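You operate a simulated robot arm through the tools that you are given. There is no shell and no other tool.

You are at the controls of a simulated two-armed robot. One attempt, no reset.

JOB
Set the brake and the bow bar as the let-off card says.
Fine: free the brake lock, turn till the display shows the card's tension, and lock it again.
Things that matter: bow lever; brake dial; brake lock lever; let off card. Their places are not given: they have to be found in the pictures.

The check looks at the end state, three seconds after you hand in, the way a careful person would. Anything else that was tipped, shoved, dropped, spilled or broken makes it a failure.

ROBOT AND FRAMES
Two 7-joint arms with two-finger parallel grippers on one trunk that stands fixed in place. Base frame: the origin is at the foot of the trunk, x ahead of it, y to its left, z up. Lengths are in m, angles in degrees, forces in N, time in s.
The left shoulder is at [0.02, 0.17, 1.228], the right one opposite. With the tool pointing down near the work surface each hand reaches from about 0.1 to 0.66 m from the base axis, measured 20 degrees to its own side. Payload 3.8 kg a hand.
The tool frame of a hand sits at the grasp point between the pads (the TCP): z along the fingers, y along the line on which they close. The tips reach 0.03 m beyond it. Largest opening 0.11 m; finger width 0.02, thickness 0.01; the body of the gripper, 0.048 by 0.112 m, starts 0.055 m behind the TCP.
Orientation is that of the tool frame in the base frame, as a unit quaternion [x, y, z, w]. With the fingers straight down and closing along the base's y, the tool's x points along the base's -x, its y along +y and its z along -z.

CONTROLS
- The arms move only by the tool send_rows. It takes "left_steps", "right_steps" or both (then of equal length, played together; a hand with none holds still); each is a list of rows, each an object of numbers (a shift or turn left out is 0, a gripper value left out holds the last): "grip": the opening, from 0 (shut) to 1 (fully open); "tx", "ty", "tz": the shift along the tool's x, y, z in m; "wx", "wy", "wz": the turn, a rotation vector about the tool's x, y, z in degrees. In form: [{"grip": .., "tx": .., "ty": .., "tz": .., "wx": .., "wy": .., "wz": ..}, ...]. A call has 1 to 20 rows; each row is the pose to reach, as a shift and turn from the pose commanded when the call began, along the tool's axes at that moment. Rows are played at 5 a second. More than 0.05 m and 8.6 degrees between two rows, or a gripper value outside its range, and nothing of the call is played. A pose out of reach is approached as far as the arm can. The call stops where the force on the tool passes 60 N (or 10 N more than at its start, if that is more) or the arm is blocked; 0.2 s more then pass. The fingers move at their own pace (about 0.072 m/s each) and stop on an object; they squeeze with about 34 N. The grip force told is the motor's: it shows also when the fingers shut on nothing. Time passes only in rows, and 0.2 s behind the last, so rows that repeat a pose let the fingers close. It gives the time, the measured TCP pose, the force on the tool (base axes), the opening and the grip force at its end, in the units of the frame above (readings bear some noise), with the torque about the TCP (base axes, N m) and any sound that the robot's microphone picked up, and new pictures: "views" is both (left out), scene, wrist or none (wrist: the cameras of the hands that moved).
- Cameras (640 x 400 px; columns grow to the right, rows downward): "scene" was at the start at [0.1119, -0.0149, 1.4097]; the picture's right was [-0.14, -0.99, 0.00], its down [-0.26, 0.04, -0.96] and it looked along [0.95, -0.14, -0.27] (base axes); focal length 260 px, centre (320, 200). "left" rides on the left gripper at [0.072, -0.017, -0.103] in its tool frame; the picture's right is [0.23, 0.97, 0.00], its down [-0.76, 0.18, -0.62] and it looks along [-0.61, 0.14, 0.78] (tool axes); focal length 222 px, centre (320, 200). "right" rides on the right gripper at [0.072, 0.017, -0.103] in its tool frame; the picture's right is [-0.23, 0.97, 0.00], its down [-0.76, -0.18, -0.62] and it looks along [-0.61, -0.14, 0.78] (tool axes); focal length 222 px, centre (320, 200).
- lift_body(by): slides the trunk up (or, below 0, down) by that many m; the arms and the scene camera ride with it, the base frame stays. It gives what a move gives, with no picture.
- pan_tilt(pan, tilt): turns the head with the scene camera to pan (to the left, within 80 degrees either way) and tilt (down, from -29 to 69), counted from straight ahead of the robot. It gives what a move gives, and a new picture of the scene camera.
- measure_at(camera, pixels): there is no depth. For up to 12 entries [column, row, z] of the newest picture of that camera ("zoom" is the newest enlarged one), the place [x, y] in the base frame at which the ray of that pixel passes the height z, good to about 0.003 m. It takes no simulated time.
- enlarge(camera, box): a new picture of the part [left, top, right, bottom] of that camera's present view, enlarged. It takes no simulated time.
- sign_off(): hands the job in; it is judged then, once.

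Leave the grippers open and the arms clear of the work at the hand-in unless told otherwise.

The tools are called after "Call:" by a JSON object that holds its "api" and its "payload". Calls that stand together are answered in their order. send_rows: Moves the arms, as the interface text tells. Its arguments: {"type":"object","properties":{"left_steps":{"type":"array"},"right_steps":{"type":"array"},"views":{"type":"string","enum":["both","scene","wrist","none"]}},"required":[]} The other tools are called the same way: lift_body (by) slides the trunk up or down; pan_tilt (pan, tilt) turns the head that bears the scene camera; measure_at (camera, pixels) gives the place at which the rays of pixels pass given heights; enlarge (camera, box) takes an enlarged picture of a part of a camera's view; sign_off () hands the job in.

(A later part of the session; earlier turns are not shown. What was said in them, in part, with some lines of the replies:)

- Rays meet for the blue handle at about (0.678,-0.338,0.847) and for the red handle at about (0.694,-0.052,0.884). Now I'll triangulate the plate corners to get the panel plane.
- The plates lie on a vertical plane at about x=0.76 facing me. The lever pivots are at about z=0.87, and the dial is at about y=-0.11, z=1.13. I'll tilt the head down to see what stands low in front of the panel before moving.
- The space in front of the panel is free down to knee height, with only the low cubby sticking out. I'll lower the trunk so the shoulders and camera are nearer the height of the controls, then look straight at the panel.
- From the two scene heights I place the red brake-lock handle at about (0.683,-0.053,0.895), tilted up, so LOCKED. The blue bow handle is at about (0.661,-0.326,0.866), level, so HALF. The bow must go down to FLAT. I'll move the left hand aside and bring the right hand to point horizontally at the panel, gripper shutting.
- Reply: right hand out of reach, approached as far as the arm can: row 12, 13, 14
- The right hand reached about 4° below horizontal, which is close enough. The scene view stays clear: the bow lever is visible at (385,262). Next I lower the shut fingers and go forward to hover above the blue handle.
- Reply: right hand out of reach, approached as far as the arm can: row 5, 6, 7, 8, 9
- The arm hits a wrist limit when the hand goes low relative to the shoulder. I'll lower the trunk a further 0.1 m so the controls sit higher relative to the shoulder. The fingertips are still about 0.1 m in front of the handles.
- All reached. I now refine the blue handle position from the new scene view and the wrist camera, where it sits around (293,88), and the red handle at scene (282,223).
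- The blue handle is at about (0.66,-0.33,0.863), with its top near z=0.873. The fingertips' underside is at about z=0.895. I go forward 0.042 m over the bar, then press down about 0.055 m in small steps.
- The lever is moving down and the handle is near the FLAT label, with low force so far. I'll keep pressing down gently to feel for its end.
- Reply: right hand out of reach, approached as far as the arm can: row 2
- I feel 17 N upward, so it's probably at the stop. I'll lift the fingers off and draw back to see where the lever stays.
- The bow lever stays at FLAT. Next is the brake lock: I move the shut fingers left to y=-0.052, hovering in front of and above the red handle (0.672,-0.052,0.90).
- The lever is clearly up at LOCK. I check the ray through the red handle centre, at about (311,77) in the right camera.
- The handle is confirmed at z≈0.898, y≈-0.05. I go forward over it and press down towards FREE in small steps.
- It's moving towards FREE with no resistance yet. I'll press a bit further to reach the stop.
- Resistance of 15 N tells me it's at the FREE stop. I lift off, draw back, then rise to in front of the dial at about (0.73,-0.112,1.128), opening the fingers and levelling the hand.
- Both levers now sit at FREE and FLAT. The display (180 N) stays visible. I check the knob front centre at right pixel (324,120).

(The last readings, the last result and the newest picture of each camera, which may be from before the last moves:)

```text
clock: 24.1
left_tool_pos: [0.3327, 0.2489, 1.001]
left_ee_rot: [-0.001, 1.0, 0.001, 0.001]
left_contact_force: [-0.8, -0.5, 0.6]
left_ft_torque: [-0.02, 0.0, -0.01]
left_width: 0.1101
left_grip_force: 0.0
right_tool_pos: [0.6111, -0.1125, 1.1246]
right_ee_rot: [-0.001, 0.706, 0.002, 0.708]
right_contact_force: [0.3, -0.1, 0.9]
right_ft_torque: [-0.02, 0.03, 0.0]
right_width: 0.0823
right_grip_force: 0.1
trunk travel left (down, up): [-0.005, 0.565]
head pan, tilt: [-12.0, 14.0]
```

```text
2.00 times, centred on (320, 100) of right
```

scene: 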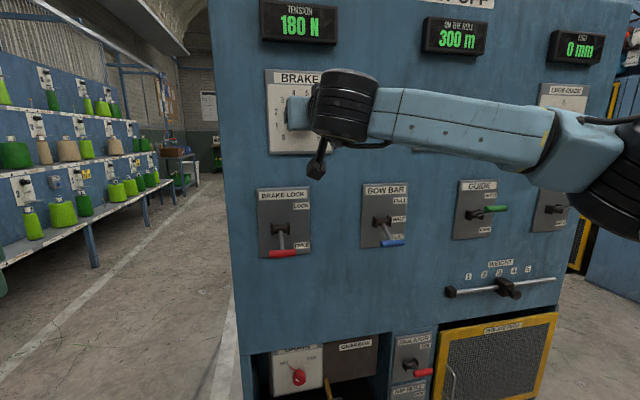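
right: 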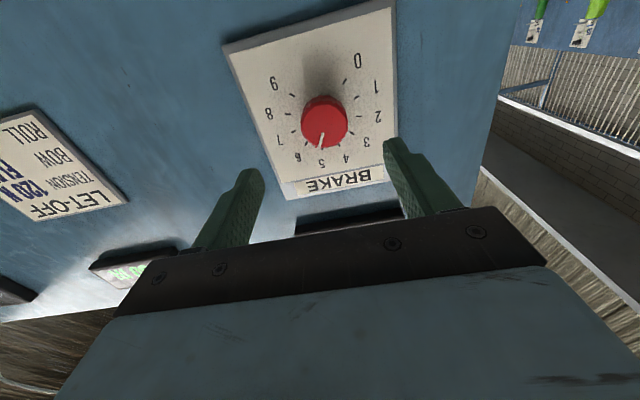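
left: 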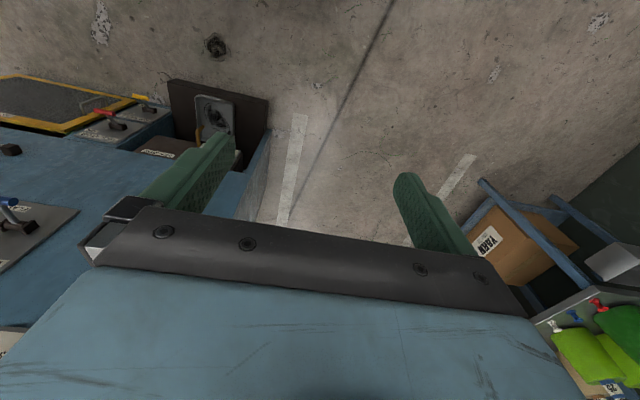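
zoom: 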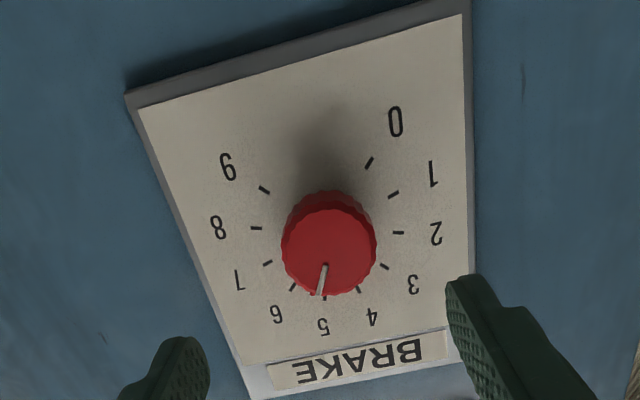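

The knob front centre is at about (0.72,-0.11,1.127). I pre-turn the open hand +30° clockwise, so I can turn counter-clockwise afterwards. Then I go forward until the fingers straddle the knob, without closing yet.

Call:
{"api": "send_rows", "payload": {"right_steps": [{"wz": 7.5, "tz": 0.005}, {"wz": 15, "tz": 0.015, "ty": 0.003, "tx": -0.0025}, {"wz": 22.5, "tz": 0.025, "ty": 0.003, "tx": -0.0025}, {"wz": 30, "tz": 0.04, "ty": 0.003, "tx": -0.0025}, {"wz": 30, "tz": 0.055, "ty": 0.003, "tx": -0.0025}, {"wz": 30, "tz": 0.07, "ty": 0.003, "tx": -0.0025}, {"wz": 30, "tz": 0.08, "ty": 0.003, "tx": -0.0025}, {"wz": 30, "tz": 0.09, "ty": 0.003, "tx": -0.0025}, {"wz": 30, "tz": 0.09, "ty": 0.003, "tx": -0.0025}]}}

Call:
{"api": "enlarge", "payload": {"camera": "right", "box": [200, 0, 440, 200]}}

```text
clock: 26.1
left_tool_pos: [0.3318, 0.2492, 0.9995]
left_ee_rot: [-0.001, 1.0, 0.001, 0.0]
left_contact_force: [1.1, 0.2, 0.5]
left_ft_torque: [-0.02, 0.02, -0.01]
left_width: 0.1098
left_grip_force: 0.1
right_tool_pos: [0.702, -0.1093, 1.1258]
right_ee_rot: [0.181, 0.682, 0.185, 0.684]
right_contact_force: [0.3, 0.1, 0.3]
right_ft_torque: [0.0, -0.01, -0.02]
right_width: 0.0826
right_grip_force: 0.2
trunk travel left (down, up): [-0.005, 0.565]
head pan, tilt: [-12.0, 14.0]
```

scene: 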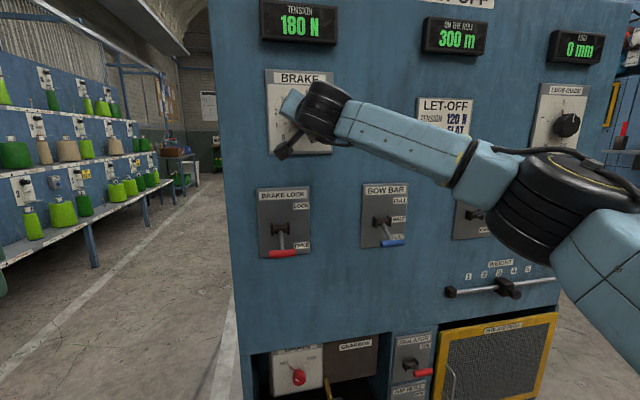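
right: 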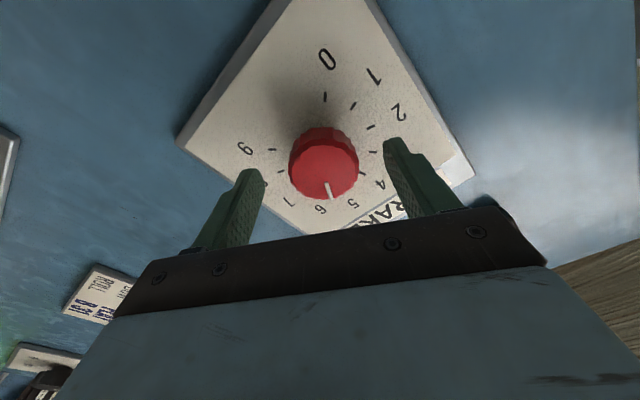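

```text
2.00 times, centred on (320, 100) of right
```

zoom: 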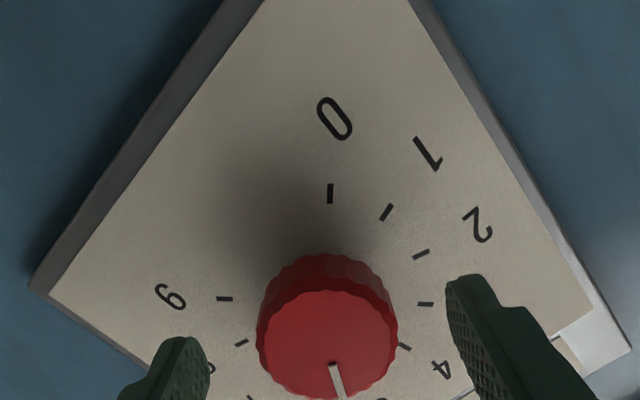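

The fingertips overlap the knob by only about 1 cm, so I go 0.01 m further and then close on it.

Call:
{"api": "send_rows", "payload": {"right_steps": [{"tz": 0.005}, {"tz": 0.01}, {"tz": 0.01, "grip": 0.3}, {"tz": 0.01, "grip": 0.3}, {"tz": 0.01, "grip": 0.3}, {"tz": 0.01, "grip": 0.3}]}}

Call:
{"api": "enlarge", "payload": {"camera": "right", "box": [200, 50, 440, 250]}}

```text
clock: 27.5
left_tool_pos: [0.331, 0.2485, 1.0005]
left_ee_rot: [-0.002, 1.0, 0.0, 0.0]
left_contact_force: [-0.6, 0.0, 0.4]
left_ft_torque: [0.0, -0.01, 0.01]
left_width: 0.1098
left_grip_force: 0.1
right_tool_pos: [0.7114, -0.1091, 1.1265]
right_ee_rot: [0.181, 0.682, 0.186, 0.684]
right_contact_force: [5.0, 5.3, 6.3]
right_ft_torque: [-0.09, 0.37, -0.08]
right_width: 0.0474
right_grip_force: 45.1
trunk travel left (down, up): [-0.005, 0.565]
head pan, tilt: [-12.0, 14.0]
```

scene: 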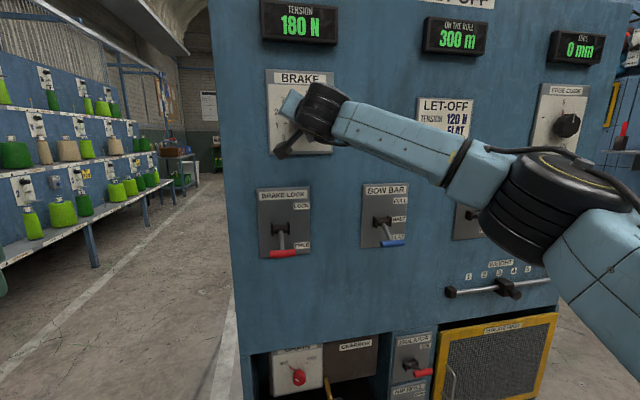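
right: 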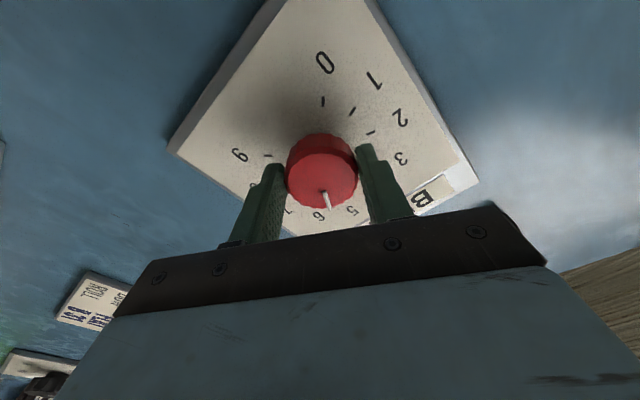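

```text
2.00 times, centred on (320, 150) of right
```

zoom: 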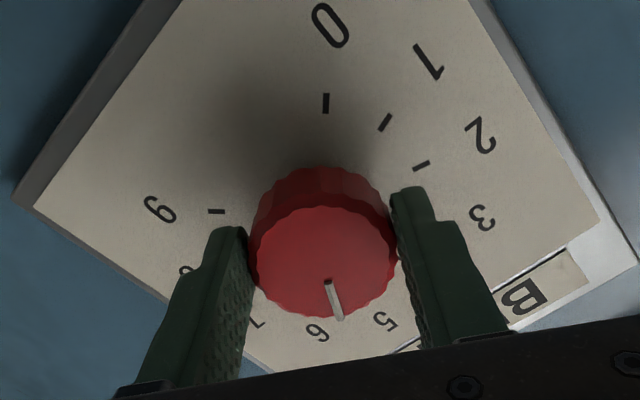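

The knob is gripped at 47 mm wide with small side forces. I turn counter-clockwise by 24° and read the display.

Call:
{"api": "send_rows", "payload": {"right_steps": [{"wz": -6}, {"wz": -12}, {"wz": -18}, {"wz": -24}, {"wz": -24}]}}

Call:
{"api": "enlarge", "payload": {"camera": "scene", "box": [240, 0, 360, 75]}}

Call:
{"api": "enlarge", "payload": {"camera": "right", "box": [200, 50, 440, 250]}}

```text
clock: 28.7
left_tool_pos: [0.3311, 0.2476, 0.9995]
left_ee_rot: [-0.001, 1.0, 0.0, 0.0]
left_contact_force: [-1.1, 0.0, 0.0]
left_ft_torque: [-0.01, -0.04, 0.0]
left_width: 0.1101
left_grip_force: 0.0
right_tool_pos: [0.7123, -0.11, 1.1256]
right_ee_rot: [0.034, 0.705, 0.039, 0.707]
right_contact_force: [-4.0, 2.1, 1.1]
right_ft_torque: [-0.05, -0.08, -0.26]
right_width: 0.0475
right_grip_force: 44.7
trunk travel left (down, up): [-0.005, 0.565]
head pan, tilt: [-12.0, 14.0]
```

scene: 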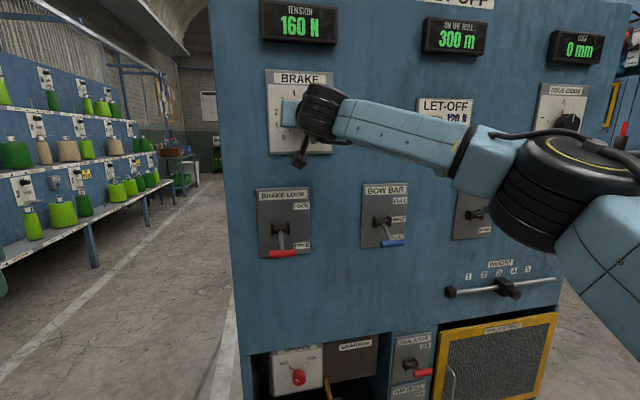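
right: 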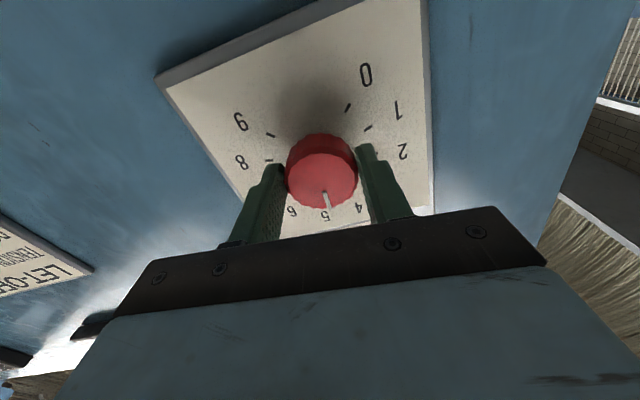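

```text
5.33 times, centred on (300, 38) of scene
```

zoom: 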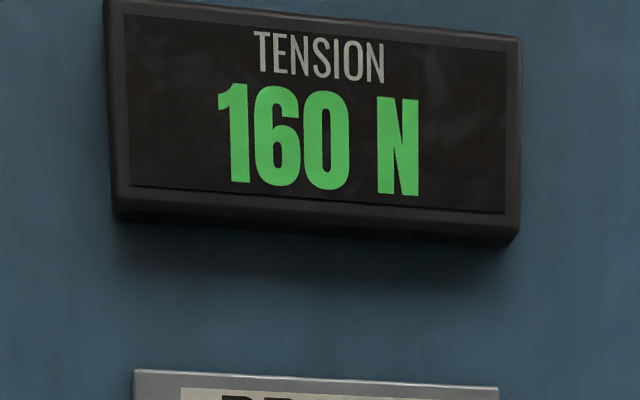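

```text
2.00 times, centred on (320, 150) of right
```

zoom: 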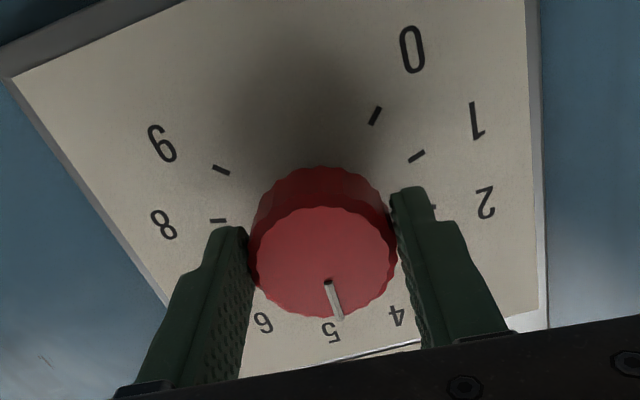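

The display shows 160 N, so 24° gave -20 N and I need roughly 48° more. I turn another 24°.

Call:
{"api": "send_rows", "payload": {"right_steps": [{"wz": -6}, {"wz": -12}, {"wz": -18}, {"wz": -24}, {"wz": -24}]}}

Call:
{"api": "enlarge", "payload": {"camera": "scene", "box": [240, 0, 360, 75]}}

```text
clock: 29.9
left_tool_pos: [0.3314, 0.2479, 1.0]
left_ee_rot: [-0.001, 1.0, 0.0, 0.002]
left_contact_force: [0.2, 0.3, 0.0]
left_ft_torque: [-0.02, -0.02, 0.02]
left_width: 0.1099
left_grip_force: 0.0
right_tool_pos: [0.71, -0.111, 1.1264]
right_ee_rot: [-0.111, 0.697, -0.11, 0.7]
right_contact_force: [-8.2, -3.8, -2.1]
right_ft_torque: [-0.01, 0.28, -0.64]
right_width: 0.0473
right_grip_force: 45.3
trunk travel left (down, up): [-0.005, 0.565]
head pan, tilt: [-12.0, 14.0]
```

scene: 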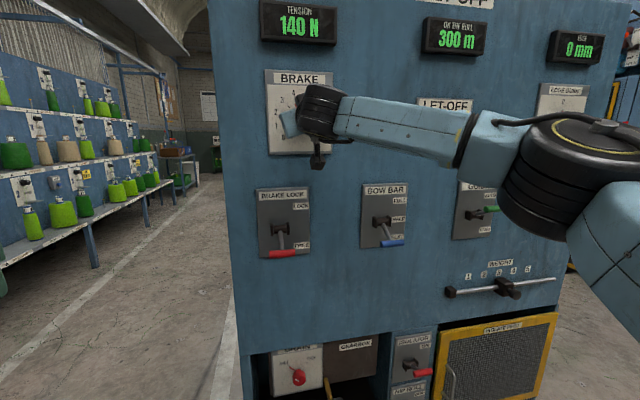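
right: 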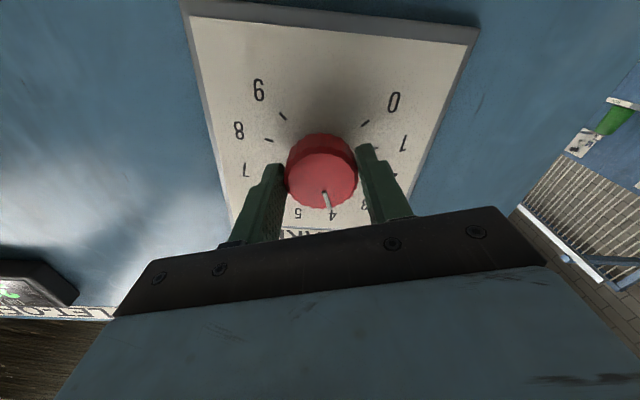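

```text
5.33 times, centred on (300, 38) of scene
```

zoom: 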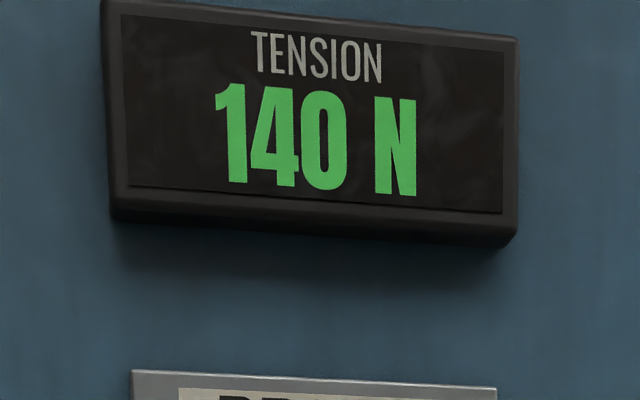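

It shows 140 N. I turn 16° more, then go in finer steps.

Call:
{"api": "send_rows", "payload": {"right_steps": [{"wz": -5}, {"wz": -10}, {"wz": -16}, {"wz": -16}]}}

Call:
{"api": "enlarge", "payload": {"camera": "scene", "box": [240, 0, 360, 75]}}

```text
clock: 30.9
left_tool_pos: [0.3309, 0.2484, 1.0007]
left_ee_rot: [-0.001, 1.0, 0.001, 0.001]
left_contact_force: [-0.3, -0.1, 0.8]
left_ft_torque: [0.04, 0.0, 0.0]
left_width: 0.11
left_grip_force: 0.0
right_tool_pos: [0.7126, -0.1123, 1.126]
right_ee_rot: [-0.205, 0.674, -0.207, 0.678]
right_contact_force: [-5.5, -12.5, -0.1]
right_ft_torque: [0.01, 0.51, 0.08]
right_width: 0.0475
right_grip_force: 45.4
trunk travel left (down, up): [-0.005, 0.565]
head pan, tilt: [-12.0, 14.0]
```

scene: 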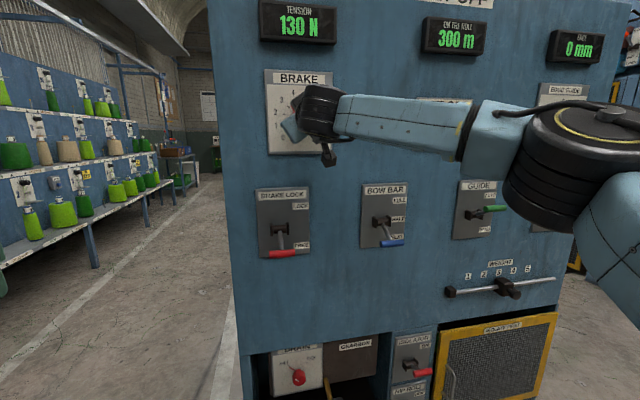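
right: 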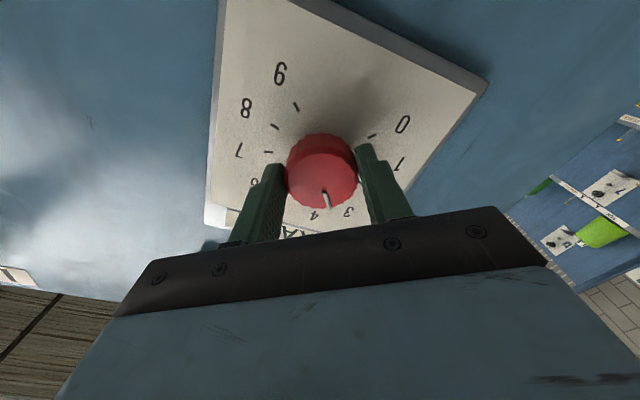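

```text
5.33 times, centred on (300, 38) of scene
```

zoom: 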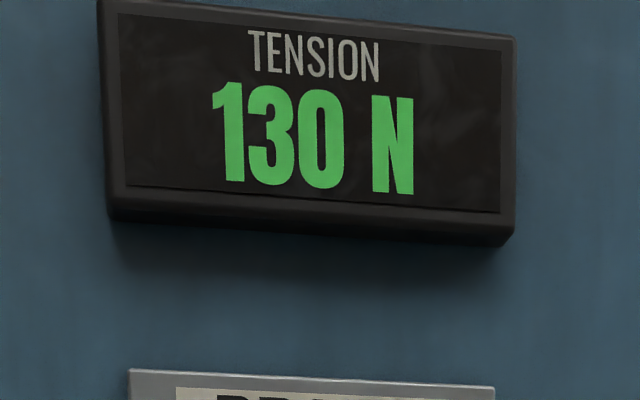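

130 N now, so the display goes in tens. I continue with a 4° step.

Call:
{"api": "send_rows", "payload": {"right_steps": [{"wz": -2}, {"wz": -4}, {"wz": -4}], "views": "scene"}}

Call:
{"api": "enlarge", "payload": {"camera": "scene", "box": [240, 0, 360, 75]}}

```text
clock: 31.7
left_tool_pos: [0.3318, 0.2479, 1.0015]
left_ee_rot: [-0.001, 1.0, 0.0, -0.001]
left_contact_force: [-0.3, 0.1, -0.4]
left_ft_torque: [-0.02, 0.04, 0.0]
left_width: 0.1096
left_grip_force: 0.0
right_tool_pos: [0.711, -0.1123, 1.1267]
right_ee_rot: [-0.229, 0.667, -0.228, 0.671]
right_contact_force: [-0.1, -14.6, 4.1]
right_ft_torque: [0.01, 0.3, -0.25]
right_width: 0.0477
right_grip_force: 45.1
trunk travel left (down, up): [-0.005, 0.565]
head pan, tilt: [-12.0, 14.0]
```

scene: 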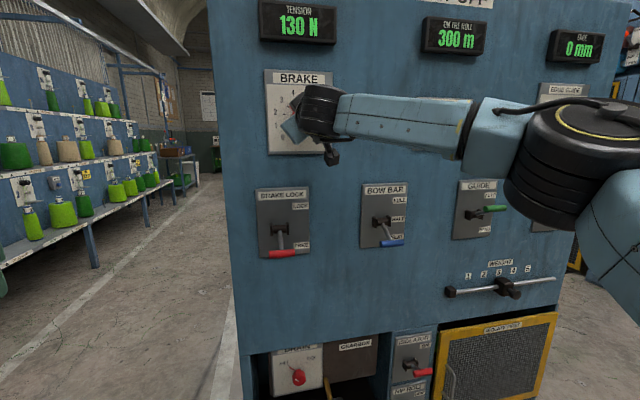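

```text
5.33 times, centred on (300, 38) of scene
```

zoom: 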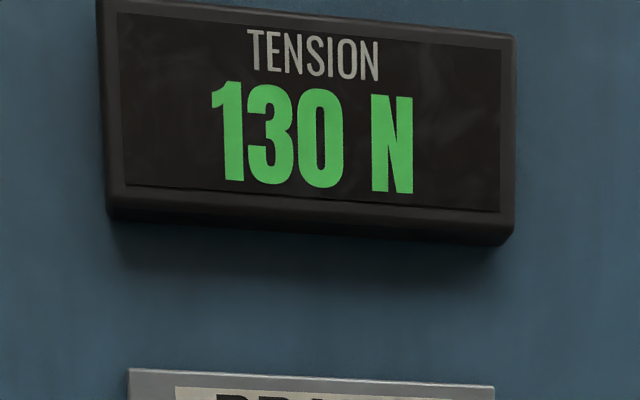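

Still 130 N. There's a 15 N side force towards -y, so I shift the hand by 2.5 mm to relieve it and turn another 4°.

Call:
{"api": "send_rows", "payload": {"right_steps": [{"tx": 0.0015, "ty": -0.002}, {"wz": -2, "tx": 0.0015, "ty": -0.002}, {"wz": -4, "tx": 0.0015, "ty": -0.002}, {"wz": -4, "tx": 0.0015, "ty": -0.002}], "views": "both"}}

Call:
{"api": "enlarge", "payload": {"camera": "scene", "box": [240, 0, 360, 75]}}

```text
clock: 32.7
left_tool_pos: [0.3324, 0.2478, 1.0005]
left_ee_rot: [-0.001, 1.0, 0.0, 0.0]
left_contact_force: [-1.1, -1.2, -0.1]
left_ft_torque: [0.0, -0.01, 0.02]
left_width: 0.11
left_grip_force: 0.1
right_tool_pos: [0.7138, -0.1124, 1.1267]
right_ee_rot: [-0.254, 0.658, -0.252, 0.662]
right_contact_force: [4.6, -7.9, 8.5]
right_ft_torque: [0.04, -0.29, -0.54]
right_width: 0.0473
right_grip_force: 44.4
trunk travel left (down, up): [-0.005, 0.565]
head pan, tilt: [-12.0, 14.0]
```

scene: 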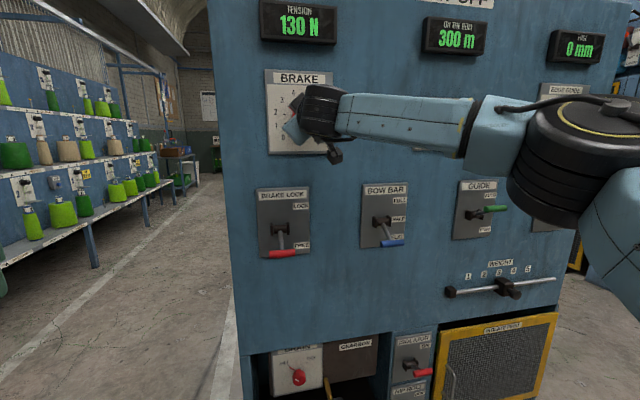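
right: 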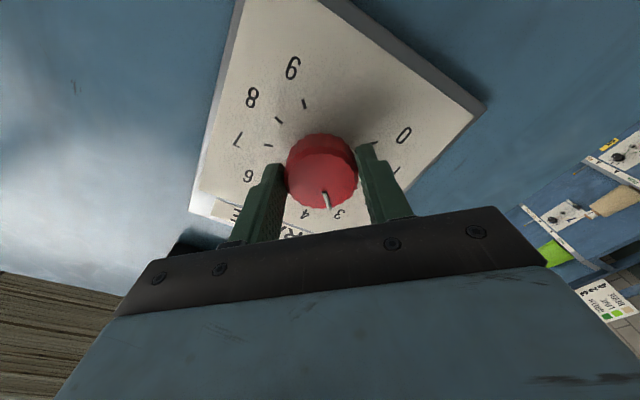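

```text
5.33 times, centred on (300, 38) of scene
```

zoom: 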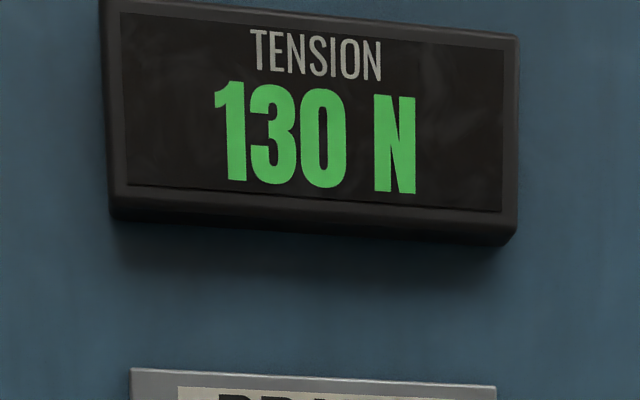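

Still 130 N; I turn another 4°.

Call:
{"api": "send_rows", "payload": {"right_steps": [{"wz": -2}, {"wz": -4}, {"wz": -4}], "views": "scene"}}

Call:
{"api": "enlarge", "payload": {"camera": "scene", "box": [240, 0, 360, 75]}}

```text
clock: 33.5
left_tool_pos: [0.3318, 0.2487, 0.9999]
left_ee_rot: [-0.001, 1.0, 0.0, 0.0]
left_contact_force: [0.5, -0.7, 0.2]
left_ft_torque: [-0.01, 0.0, -0.01]
left_width: 0.11
left_grip_force: 0.0
right_tool_pos: [0.7117, -0.1116, 1.1273]
right_ee_rot: [-0.277, 0.649, -0.275, 0.653]
right_contact_force: [5.7, -8.0, 11.1]
right_ft_torque: [0.06, -0.91, 0.34]
right_width: 0.0475
right_grip_force: 44.9
trunk travel left (down, up): [-0.005, 0.565]
head pan, tilt: [-12.0, 14.0]
```

scene: 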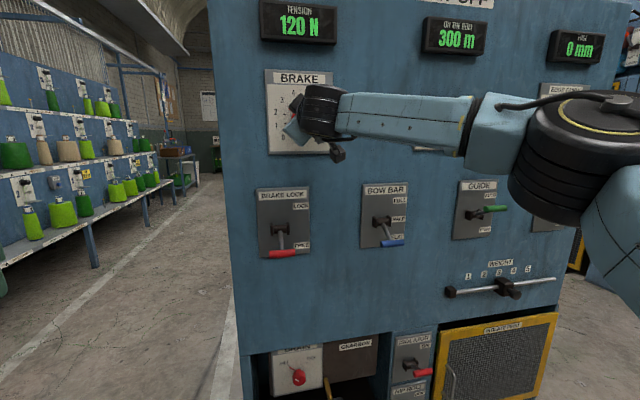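

```text
5.33 times, centred on (300, 38) of scene
```

zoom: 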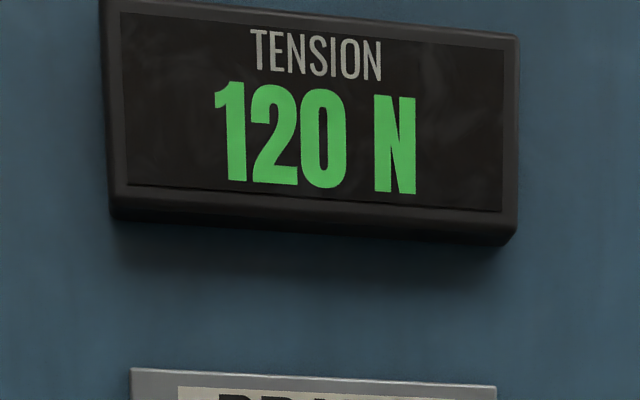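

120 N now, but just past the 130/120 threshold. One 10 N step is roughly 12–14°, so I turn 4° more to sit in the middle of 120.

Call:
{"api": "send_rows", "payload": {"right_steps": [{"wz": -2}, {"wz": -4}, {"wz": -4}], "views": "both"}}

Call:
{"api": "enlarge", "payload": {"camera": "scene", "box": [240, 0, 360, 75]}}

Call:
{"api": "enlarge", "payload": {"camera": "right", "box": [200, 50, 440, 250]}}

```text
clock: 34.3
left_tool_pos: [0.3324, 0.2485, 1.0019]
left_ee_rot: [-0.002, 1.0, 0.0, -0.001]
left_contact_force: [-0.4, 0.2, 0.0]
left_ft_torque: [0.0, 0.06, -0.02]
left_width: 0.11
left_grip_force: 0.0
right_tool_pos: [0.7115, -0.1137, 1.1271]
right_ee_rot: [-0.299, 0.639, -0.298, 0.643]
right_contact_force: [10.9, -6.9, 17.0]
right_ft_torque: [0.08, -0.16, 0.67]
right_width: 0.0475
right_grip_force: 45.1
trunk travel left (down, up): [-0.005, 0.565]
head pan, tilt: [-12.0, 14.0]
```

scene: 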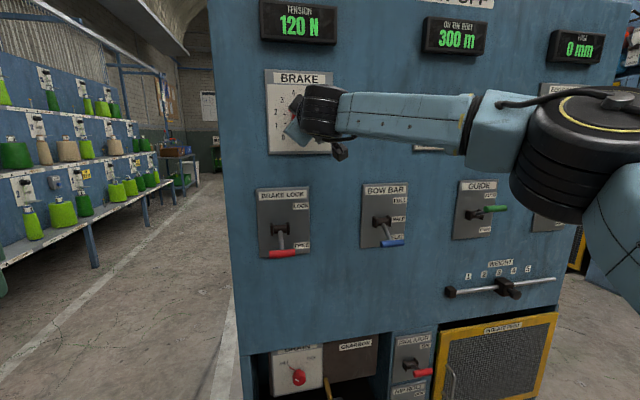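
right: 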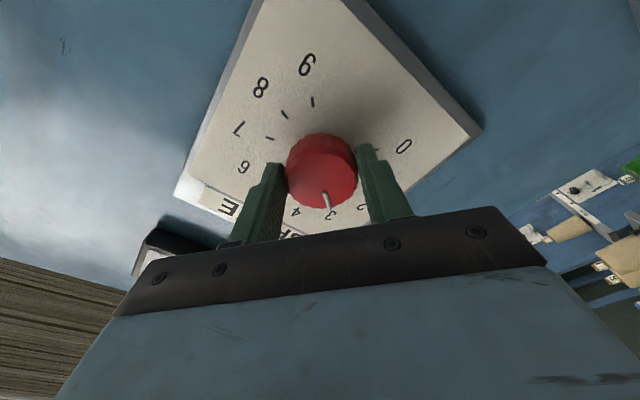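

```text
5.33 times, centred on (300, 38) of scene
```

zoom: 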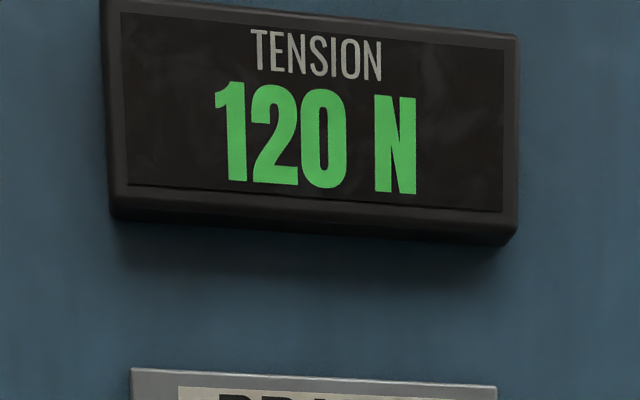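

```text
2.00 times, centred on (320, 150) of right
```

zoom: 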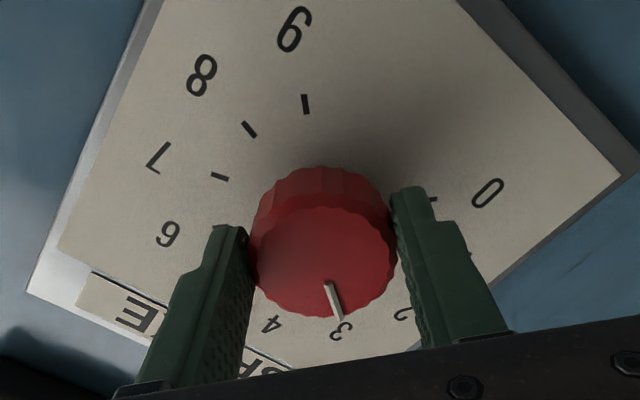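

The display holds 120 N, near the middle of its band with the pointer near 3. I release the knob by opening the fingers in place, then check the display.

Call:
{"api": "send_rows", "payload": {"right_steps": [{"grip": 0.6}, {"grip": 0.75}, {"grip": 0.75}, {"grip": 0.75}], "views": "both"}}

Call:
{"api": "enlarge", "payload": {"camera": "scene", "box": [240, 0, 360, 75]}}

```text
clock: 35.3
left_tool_pos: [0.3323, 0.2479, 1.0014]
left_ee_rot: [-0.001, 1.0, 0.0, 0.0]
left_contact_force: [0.2, 0.1, 0.2]
left_ft_torque: [-0.01, 0.0, -0.03]
left_width: 0.1101
left_grip_force: 0.1
right_tool_pos: [0.7121, -0.1112, 1.1258]
right_ee_rot: [-0.3, 0.639, -0.297, 0.643]
right_contact_force: [0.0, 0.3, -1.7]
right_ft_torque: [0.0, -0.02, 0.0]
right_width: 0.0823
right_grip_force: 0.1
trunk travel left (down, up): [-0.005, 0.565]
head pan, tilt: [-12.0, 14.0]
```

scene: 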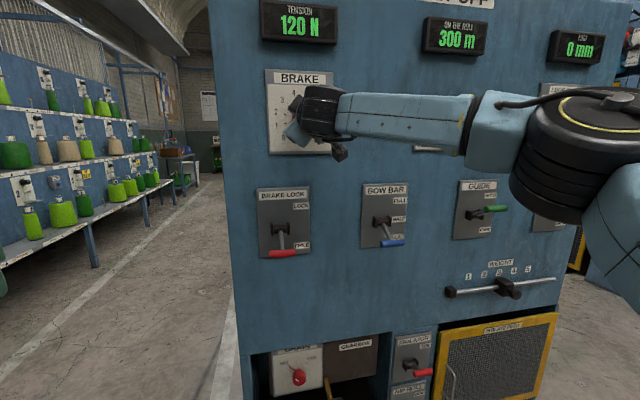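
right: 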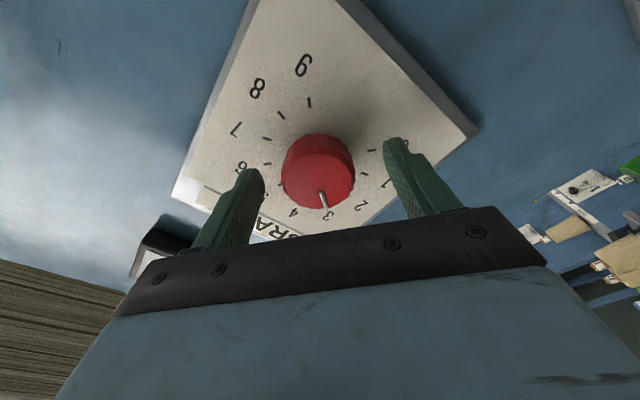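

```text
5.33 times, centred on (300, 38) of scene
```

zoom: 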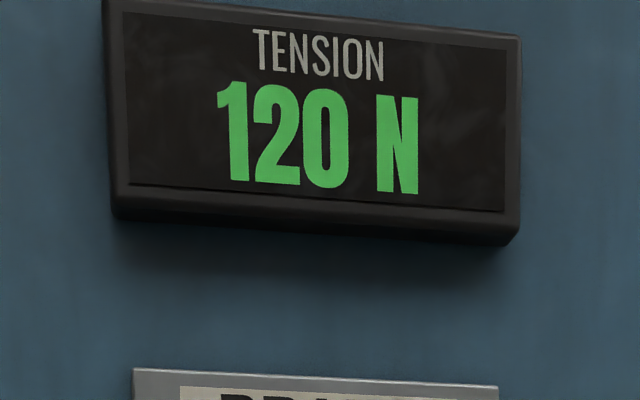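

Still 120 N after release. I back straight off the knob 0.11 m, then unroll the hand and shut the fingers.

Call:
{"api": "send_rows", "payload": {"right_steps": [{"tz": -0.02}, {"tz": -0.05}, {"tz": -0.08}, {"tz": -0.11}, {"tz": -0.11, "wz": 8}, {"tz": -0.11, "wz": 16}, {"tz": -0.11, "wz": 24, "grip": 0}, {"tz": -0.11, "wz": 32}, {"tz": -0.11, "wz": 40}, {"tz": -0.11, "wz": 48}, {"tz": -0.11, "wz": 50}, {"tz": -0.11, "wz": 50}]}}

Call:
{"api": "enlarge", "payload": {"camera": "right", "box": [200, 0, 440, 200]}}

Call:
{"api": "enlarge", "payload": {"camera": "scene", "box": [240, 170, 440, 280]}}

```text
clock: 37.9
left_tool_pos: [0.3307, 0.2478, 0.9991]
left_ee_rot: [-0.001, 1.0, 0.001, 0.0]
left_contact_force: [0.0, 1.1, -0.1]
left_ft_torque: [-0.01, -0.03, -0.02]
left_width: 0.1099
left_grip_force: 0.1
right_tool_pos: [0.6023, -0.1121, 1.1253]
right_ee_rot: [-0.001, 0.706, 0.003, 0.708]
right_contact_force: [0.2, 0.1, -0.1]
right_ft_torque: [-0.02, -0.02, -0.03]
right_width: 0.0
right_grip_force: 33.8
trunk travel left (down, up): [-0.005, 0.565]
head pan, tilt: [-12.0, 14.0]
```

scene: 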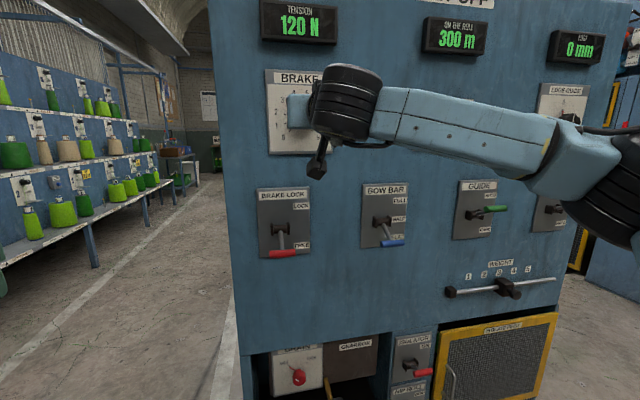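
right: 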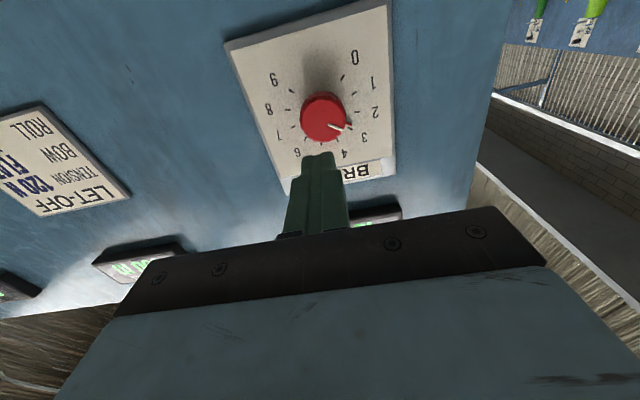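

```text
2.00 times, centred on (320, 100) of right
```

zoom: 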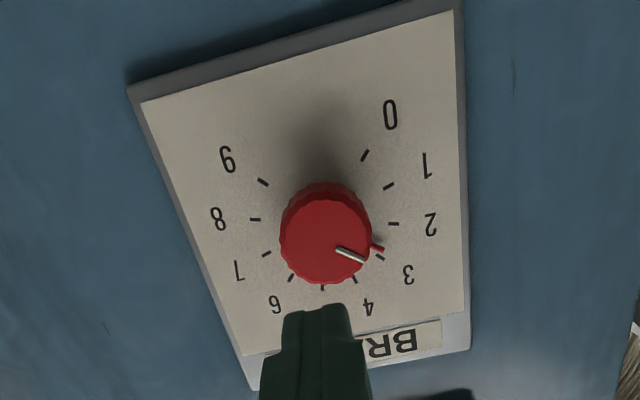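

```text
3.20 times, centred on (340, 225) of scene
```

zoom: 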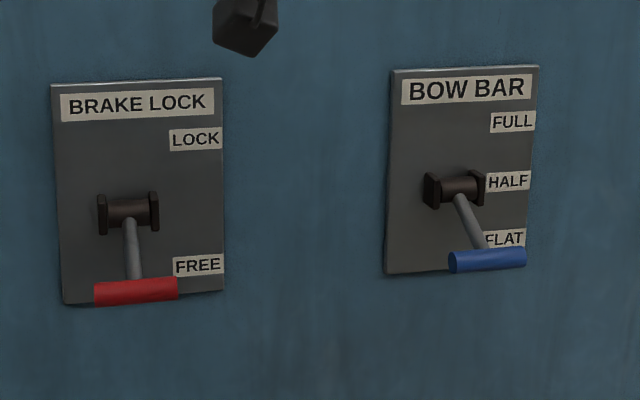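

The dial pointer is near 2.8–3 and the display reads 120 N. Now I locate the lowered red handle at scene (282.5,253.4).

Call:
{"api": "measure_at", "payload": {"camera": "scene", "pixels": [[282.5, 253.4, 0.8], [282.5, 253.4, 0.81], [282.5, 253.4, 0.82], [282.5, 253.4, 0.83], [392, 243, 0.81], [392, 243, 0.82], [392, 243, 0.83]]}}

```text
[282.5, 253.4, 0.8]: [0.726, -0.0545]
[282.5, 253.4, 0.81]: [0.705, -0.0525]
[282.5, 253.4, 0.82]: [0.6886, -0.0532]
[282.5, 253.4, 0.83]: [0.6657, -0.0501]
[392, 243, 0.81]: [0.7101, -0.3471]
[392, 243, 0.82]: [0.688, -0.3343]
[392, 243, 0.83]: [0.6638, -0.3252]
```

The handle is at about (0.675,-0.052,0.825). I bring the shut fingers down in front of it (x≈0.57) to z≈0.79, pitched 20° down for reach, ready to go under the bar.

Call:
{"api": "send_rows", "payload": {"right_steps": [{"tx": 0.03, "ty": 0.01, "tz": -0.02, "wy": 2}, {"tx": 0.07, "ty": 0.02, "tz": -0.032, "wy": 4}, {"tx": 0.11, "ty": 0.03, "tz": -0.032, "wy": 7}, {"tx": 0.15, "ty": 0.04, "tz": -0.032, "wy": 10}, {"tx": 0.19, "ty": 0.05, "tz": -0.032, "wy": 13}, {"tx": 0.23, "ty": 0.06, "tz": -0.032, "wy": 16}, {"tx": 0.265, "ty": 0.06, "tz": -0.032, "wy": 18}, {"tx": 0.3, "ty": 0.06, "tz": -0.032, "wy": 20}, {"tx": 0.335, "ty": 0.06, "tz": -0.032, "wy": 20}, {"tx": 0.335, "ty": 0.06, "tz": -0.032, "wy": 20}]}}

```text
clock: 40.1
left_tool_pos: [0.3325, 0.2487, 1.0004]
left_ee_rot: [-0.001, 1.0, 0.0, 0.0]
left_contact_force: [-0.4, 0.3, -0.4]
left_ft_torque: [-0.01, -0.03, 0.01]
left_width: 0.11
left_grip_force: 0.1
right_tool_pos: [0.57, -0.0534, 0.7891]
right_ee_rot: [-0.001, 0.818, 0.001, 0.575]
right_contact_force: [-0.8, 0.3, 0.7]
right_ft_torque: [0.02, -0.01, 0.0]
right_width: 0.0003
right_grip_force: 34.3
trunk travel left (down, up): [-0.005, 0.565]
head pan, tilt: [-12.0, 14.0]
```

scene: 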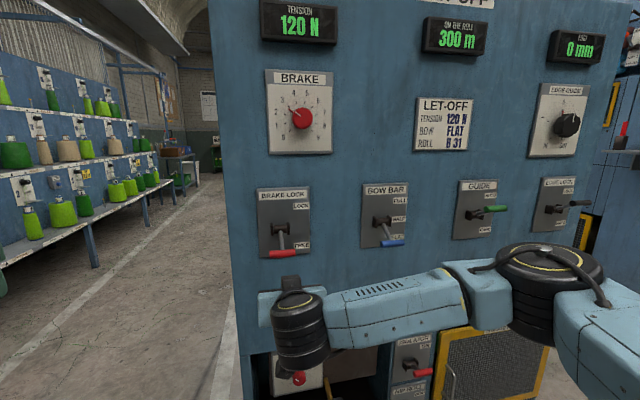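
right: 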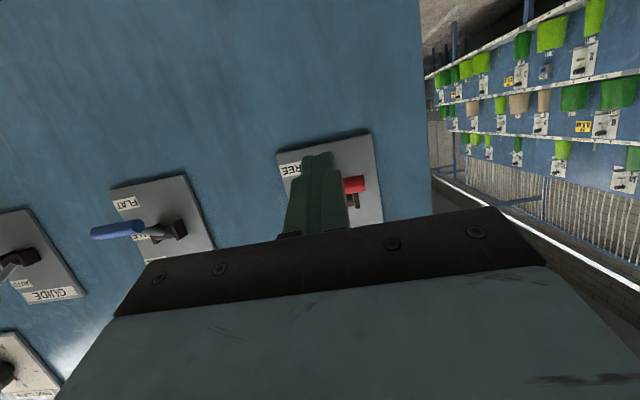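

In place below and in front of the bar, with the dial pointer visible near 3. I go forward 0.08 m under the red bar, then lift it towards LOCK.

Call:
{"api": "send_rows", "payload": {"right_steps": [{"tz": 0.0376, "tx": -0.0136}, {"tz": 0.0752, "tx": -0.0272}, {"tz": 0.0684, "tx": -0.046}, {"tz": 0.0633, "tx": -0.0601}, {"tz": 0.0582, "tx": -0.0742}, {"tz": 0.0531, "tx": -0.0883}, {"tz": 0.048, "tx": -0.1024}, {"tz": 0.0446, "tx": -0.1118}, {"tz": 0.0446, "tx": -0.1118}]}}

Call:
{"api": "enlarge", "payload": {"camera": "scene", "box": [240, 170, 340, 270]}}

```text
clock: 42.1
left_tool_pos: [0.3329, 0.248, 0.9994]
left_ee_rot: [-0.001, 1.0, -0.001, 0.0]
left_contact_force: [-0.6, 0.9, -0.1]
left_ft_torque: [0.02, -0.01, 0.0]
left_width: 0.1099
left_grip_force: 0.0
right_tool_pos: [0.6497, -0.0539, 0.881]
right_ee_rot: [-0.001, 0.818, 0.001, 0.575]
right_contact_force: [0.8, 0.4, -0.6]
right_ft_torque: [-0.01, 0.0, -0.02]
right_width: 0.0
right_grip_force: 34.6
trunk travel left (down, up): [-0.005, 0.565]
head pan, tilt: [-12.0, 14.0]
```

scene: 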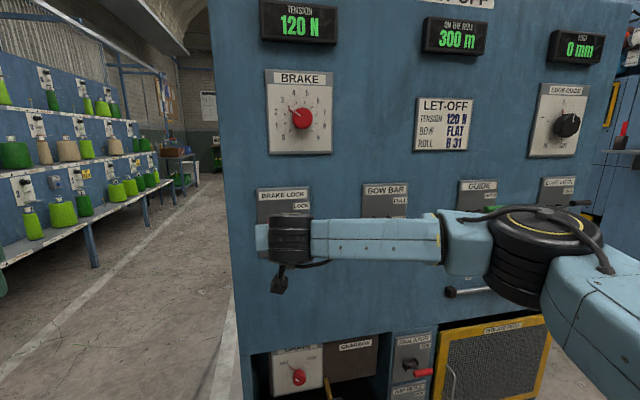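
right: 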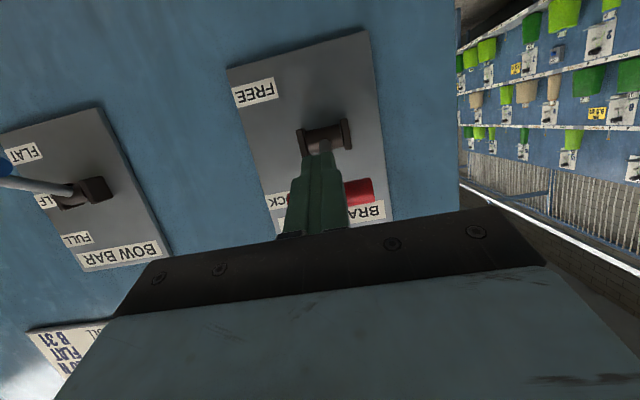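

```text
4.00 times, centred on (290, 220) of scene
```

zoom: 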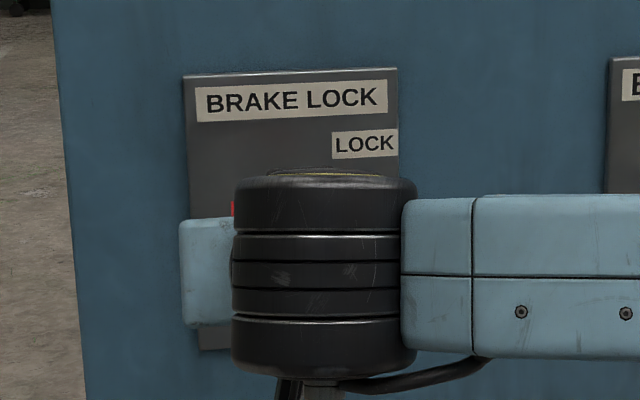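

The bar is rising with the fingers. I'll lift a bit more until I feel the LOCK stop.

Call:
{"api": "send_rows", "payload": {"right_steps": [{"tz": -0.0017, "tx": -0.0047}, {"tz": -0.0034, "tx": -0.0094}, {"tz": -0.005, "tx": -0.014}, {"tz": -0.0065, "tx": -0.018}, {"tz": -0.0065, "tx": -0.018}]}}

```text
clock: 43.3
left_tool_pos: [0.3331, 0.249, 1.0002]
left_ee_rot: [-0.002, 1.0, 0.0, -0.001]
left_contact_force: [0.6, -0.3, -0.1]
left_ft_torque: [0.0, 0.01, -0.01]
left_width: 0.1101
left_grip_force: 0.1
right_tool_pos: [0.6497, -0.0514, 0.8896]
right_ee_rot: [-0.003, 0.825, 0.001, 0.566]
right_contact_force: [-17.6, -0.5, -35.9]
right_ft_torque: [0.0, 1.02, -0.15]
right_width: 0.0
right_grip_force: 34.2
trunk travel left (down, up): [-0.005, 0.565]
head pan, tilt: [-12.0, 14.0]
```

scene: 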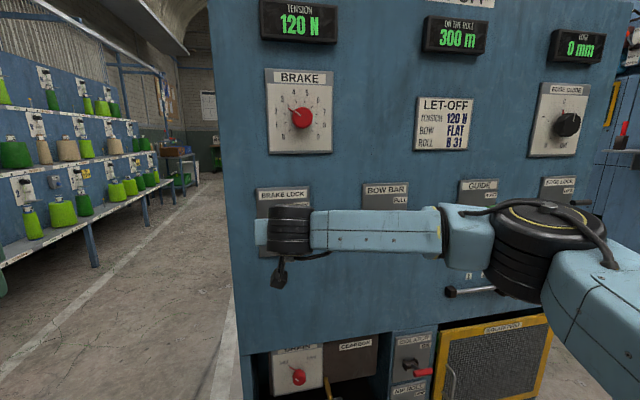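
right: 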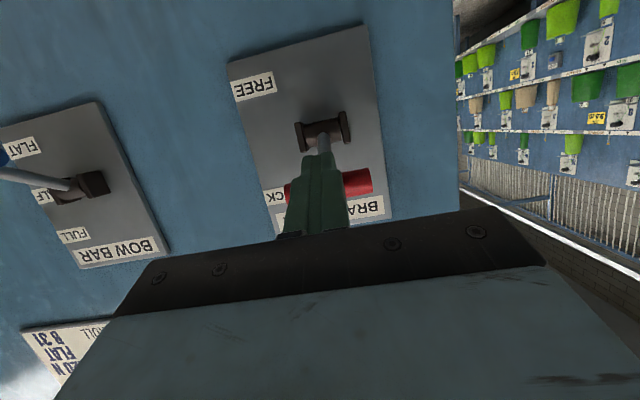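

A firm 36 N downward reaction shows the lever is against the LOCK stop. I drop the fingers 2 cm, back straight out and move the hand away to the right.

Call:
{"api": "send_rows", "payload": {"right_steps": [{"tz": 0.0034, "tx": 0.0094}, {"tz": 0.006, "tx": 0.025}, {"tz": -0.02, "tx": 0.04}, {"tz": -0.06, "tx": 0.055}, {"tz": -0.1, "tx": 0.07}, {"tz": -0.12, "tx": 0.075, "ty": -0.03}, {"tz": -0.13, "tx": 0.075, "ty": -0.07, "grip": 0.9}, {"tz": -0.13, "tx": 0.075, "ty": -0.11}, {"tz": -0.13, "tx": 0.075, "ty": -0.15}, {"tz": -0.13, "tx": 0.075, "ty": -0.19}, {"tz": -0.13, "tx": 0.075, "ty": -0.23}, {"tz": -0.13, "tx": 0.075, "ty": -0.27}, {"tz": -0.13, "tx": 0.075, "ty": -0.3}, {"tz": -0.13, "tx": 0.075, "ty": -0.3}]}}

Call:
{"api": "enlarge", "payload": {"camera": "scene", "box": [240, 170, 440, 280]}}

Call:
{"api": "enlarge", "payload": {"camera": "scene", "box": [240, 0, 360, 160]}}

```text
clock: 46.3
left_tool_pos: [0.3323, 0.2489, 0.9995]
left_ee_rot: [-0.001, 1.0, 0.0, -0.001]
left_contact_force: [-0.8, 0.5, -0.2]
left_ft_torque: [0.02, 0.0, -0.02]
left_width: 0.1102
left_grip_force: 0.0
right_tool_pos: [0.5054, -0.3525, 0.8744]
right_ee_rot: [-0.002, 0.818, 0.003, 0.575]
right_contact_force: [0.2, 0.5, 0.5]
right_ft_torque: [0.01, 0.01, -0.01]
right_width: 0.0988
right_grip_force: 0.0
trunk travel left (down, up): [-0.005, 0.565]
head pan, tilt: [-12.0, 14.0]
```

scene: 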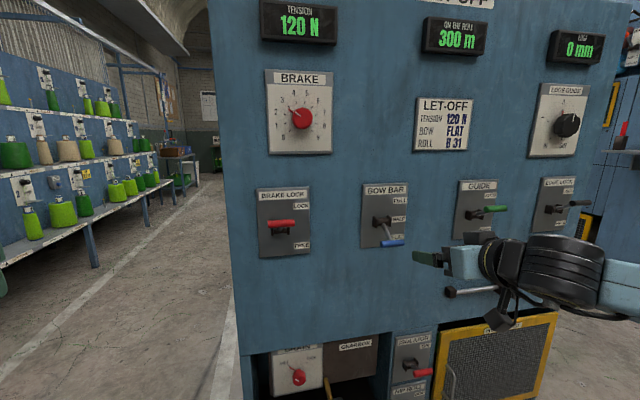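
right: 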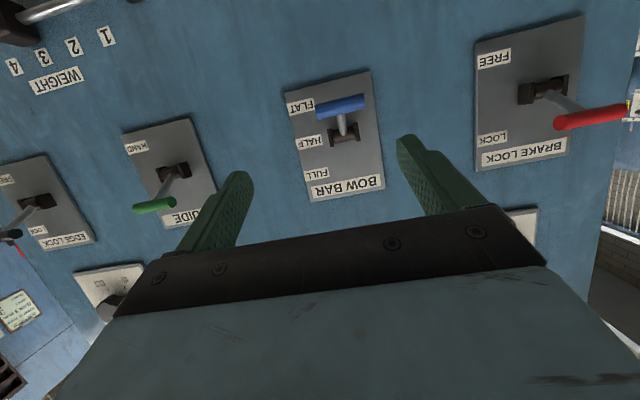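

```text
3.20 times, centred on (340, 225) of scene
```

zoom: 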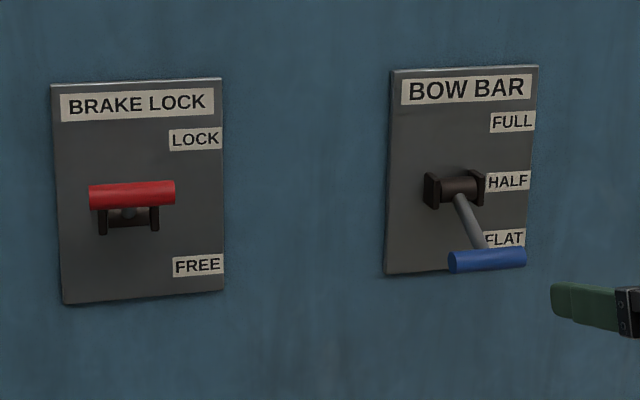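

```text
2.50 times, centred on (300, 80) of scene
```

zoom: 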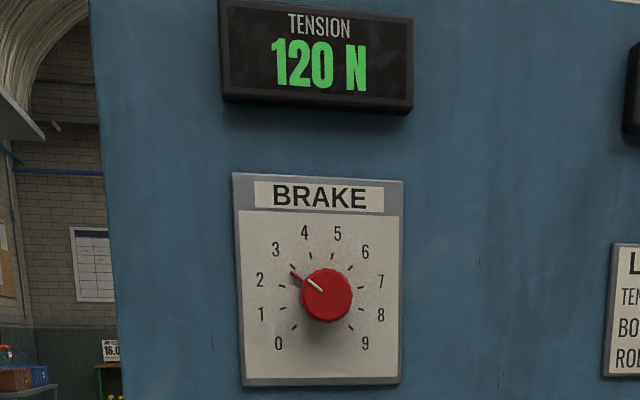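

Everything reads right: tension 120 N, brake lock back at its original LOCK position, bow bar at FLAT. I draw the open right hand further back from the panel and then take a final look.

Call:
{"api": "send_rows", "payload": {"right_steps": [{"tz": -0.03, "tx": -0.01}, {"tz": -0.06, "tx": -0.02}, {"tz": -0.09, "tx": -0.03, "ty": -0.02, "grip": 1.0}, {"tz": -0.11, "tx": -0.035, "ty": -0.04}, {"tz": -0.11, "tx": -0.035, "ty": -0.04}, {"tz": -0.11, "tx": -0.035, "ty": -0.04}]}}

Call:
{"api": "enlarge", "payload": {"camera": "scene", "box": [220, 0, 640, 280]}}

```text
clock: 47.7
left_tool_pos: [0.3332, 0.2492, 0.9993]
left_ee_rot: [-0.001, 1.0, 0.0, 0.0]
left_contact_force: [1.2, -0.4, 0.5]
left_ft_torque: [-0.01, -0.01, -0.04]
left_width: 0.1101
left_grip_force: 0.1
right_tool_pos: [0.4127, -0.3935, 0.9433]
right_ee_rot: [-0.001, 0.818, 0.002, 0.575]
right_contact_force: [-0.4, -0.3, -0.5]
right_ft_torque: [-0.03, 0.01, 0.03]
right_width: 0.1102
right_grip_force: 0.0
trunk travel left (down, up): [-0.005, 0.565]
head pan, tilt: [-12.0, 14.0]
```

scene: 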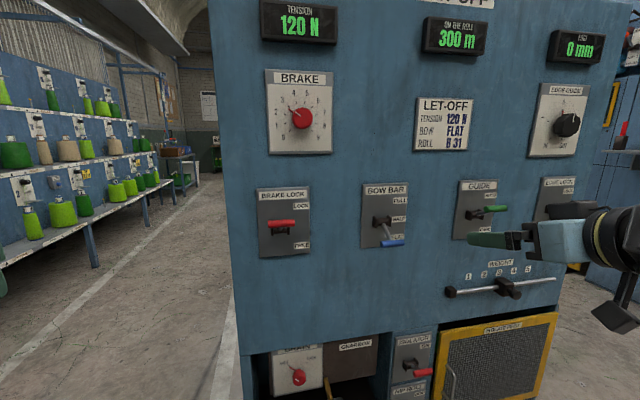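
right: 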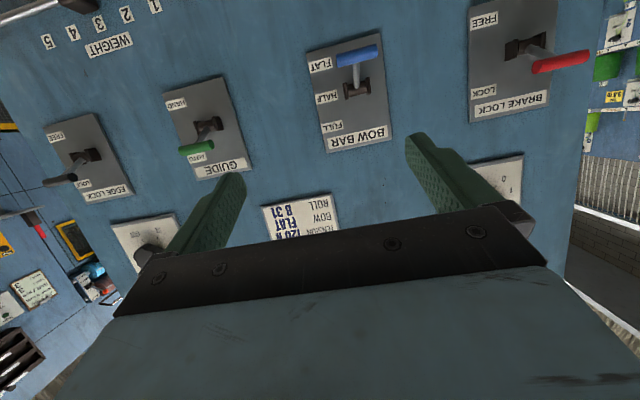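

```text
1.43 times, centred on (430, 140) of scene
```

zoom: 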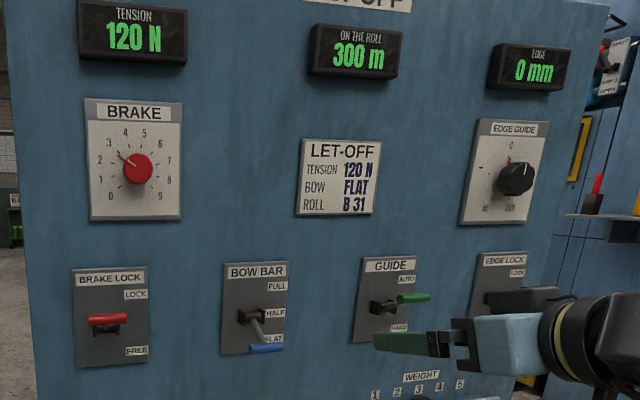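

The tension shows 120 N, the brake is locked, and the bow bar is at FLAT. The other controls are as I found them, and both hands are open and clear. Handing in.

Call:
{"api": "sign_off", "payload": {}}

```text
The job is handed in.
```

The brake and bow bar are set as the let-off card says, and I have handed the job in.

- **Tension:** I freed the brake lock and turned the brake dial down from 180 N until the display showed 120 N. It still read 120 N after I let go of the dial and locked the brake again.
- **Brake lock:** It is back at LOCK, pushed up firmly to its stop. It sits where it was at the start.
- **Bow bar:** I moved it from HALF down to FLAT, and it stayed there.

In the last pictures the other controls on the panel look as I found them, and nothing was knocked. Both grippers were open and clear of the panel at hand-in.
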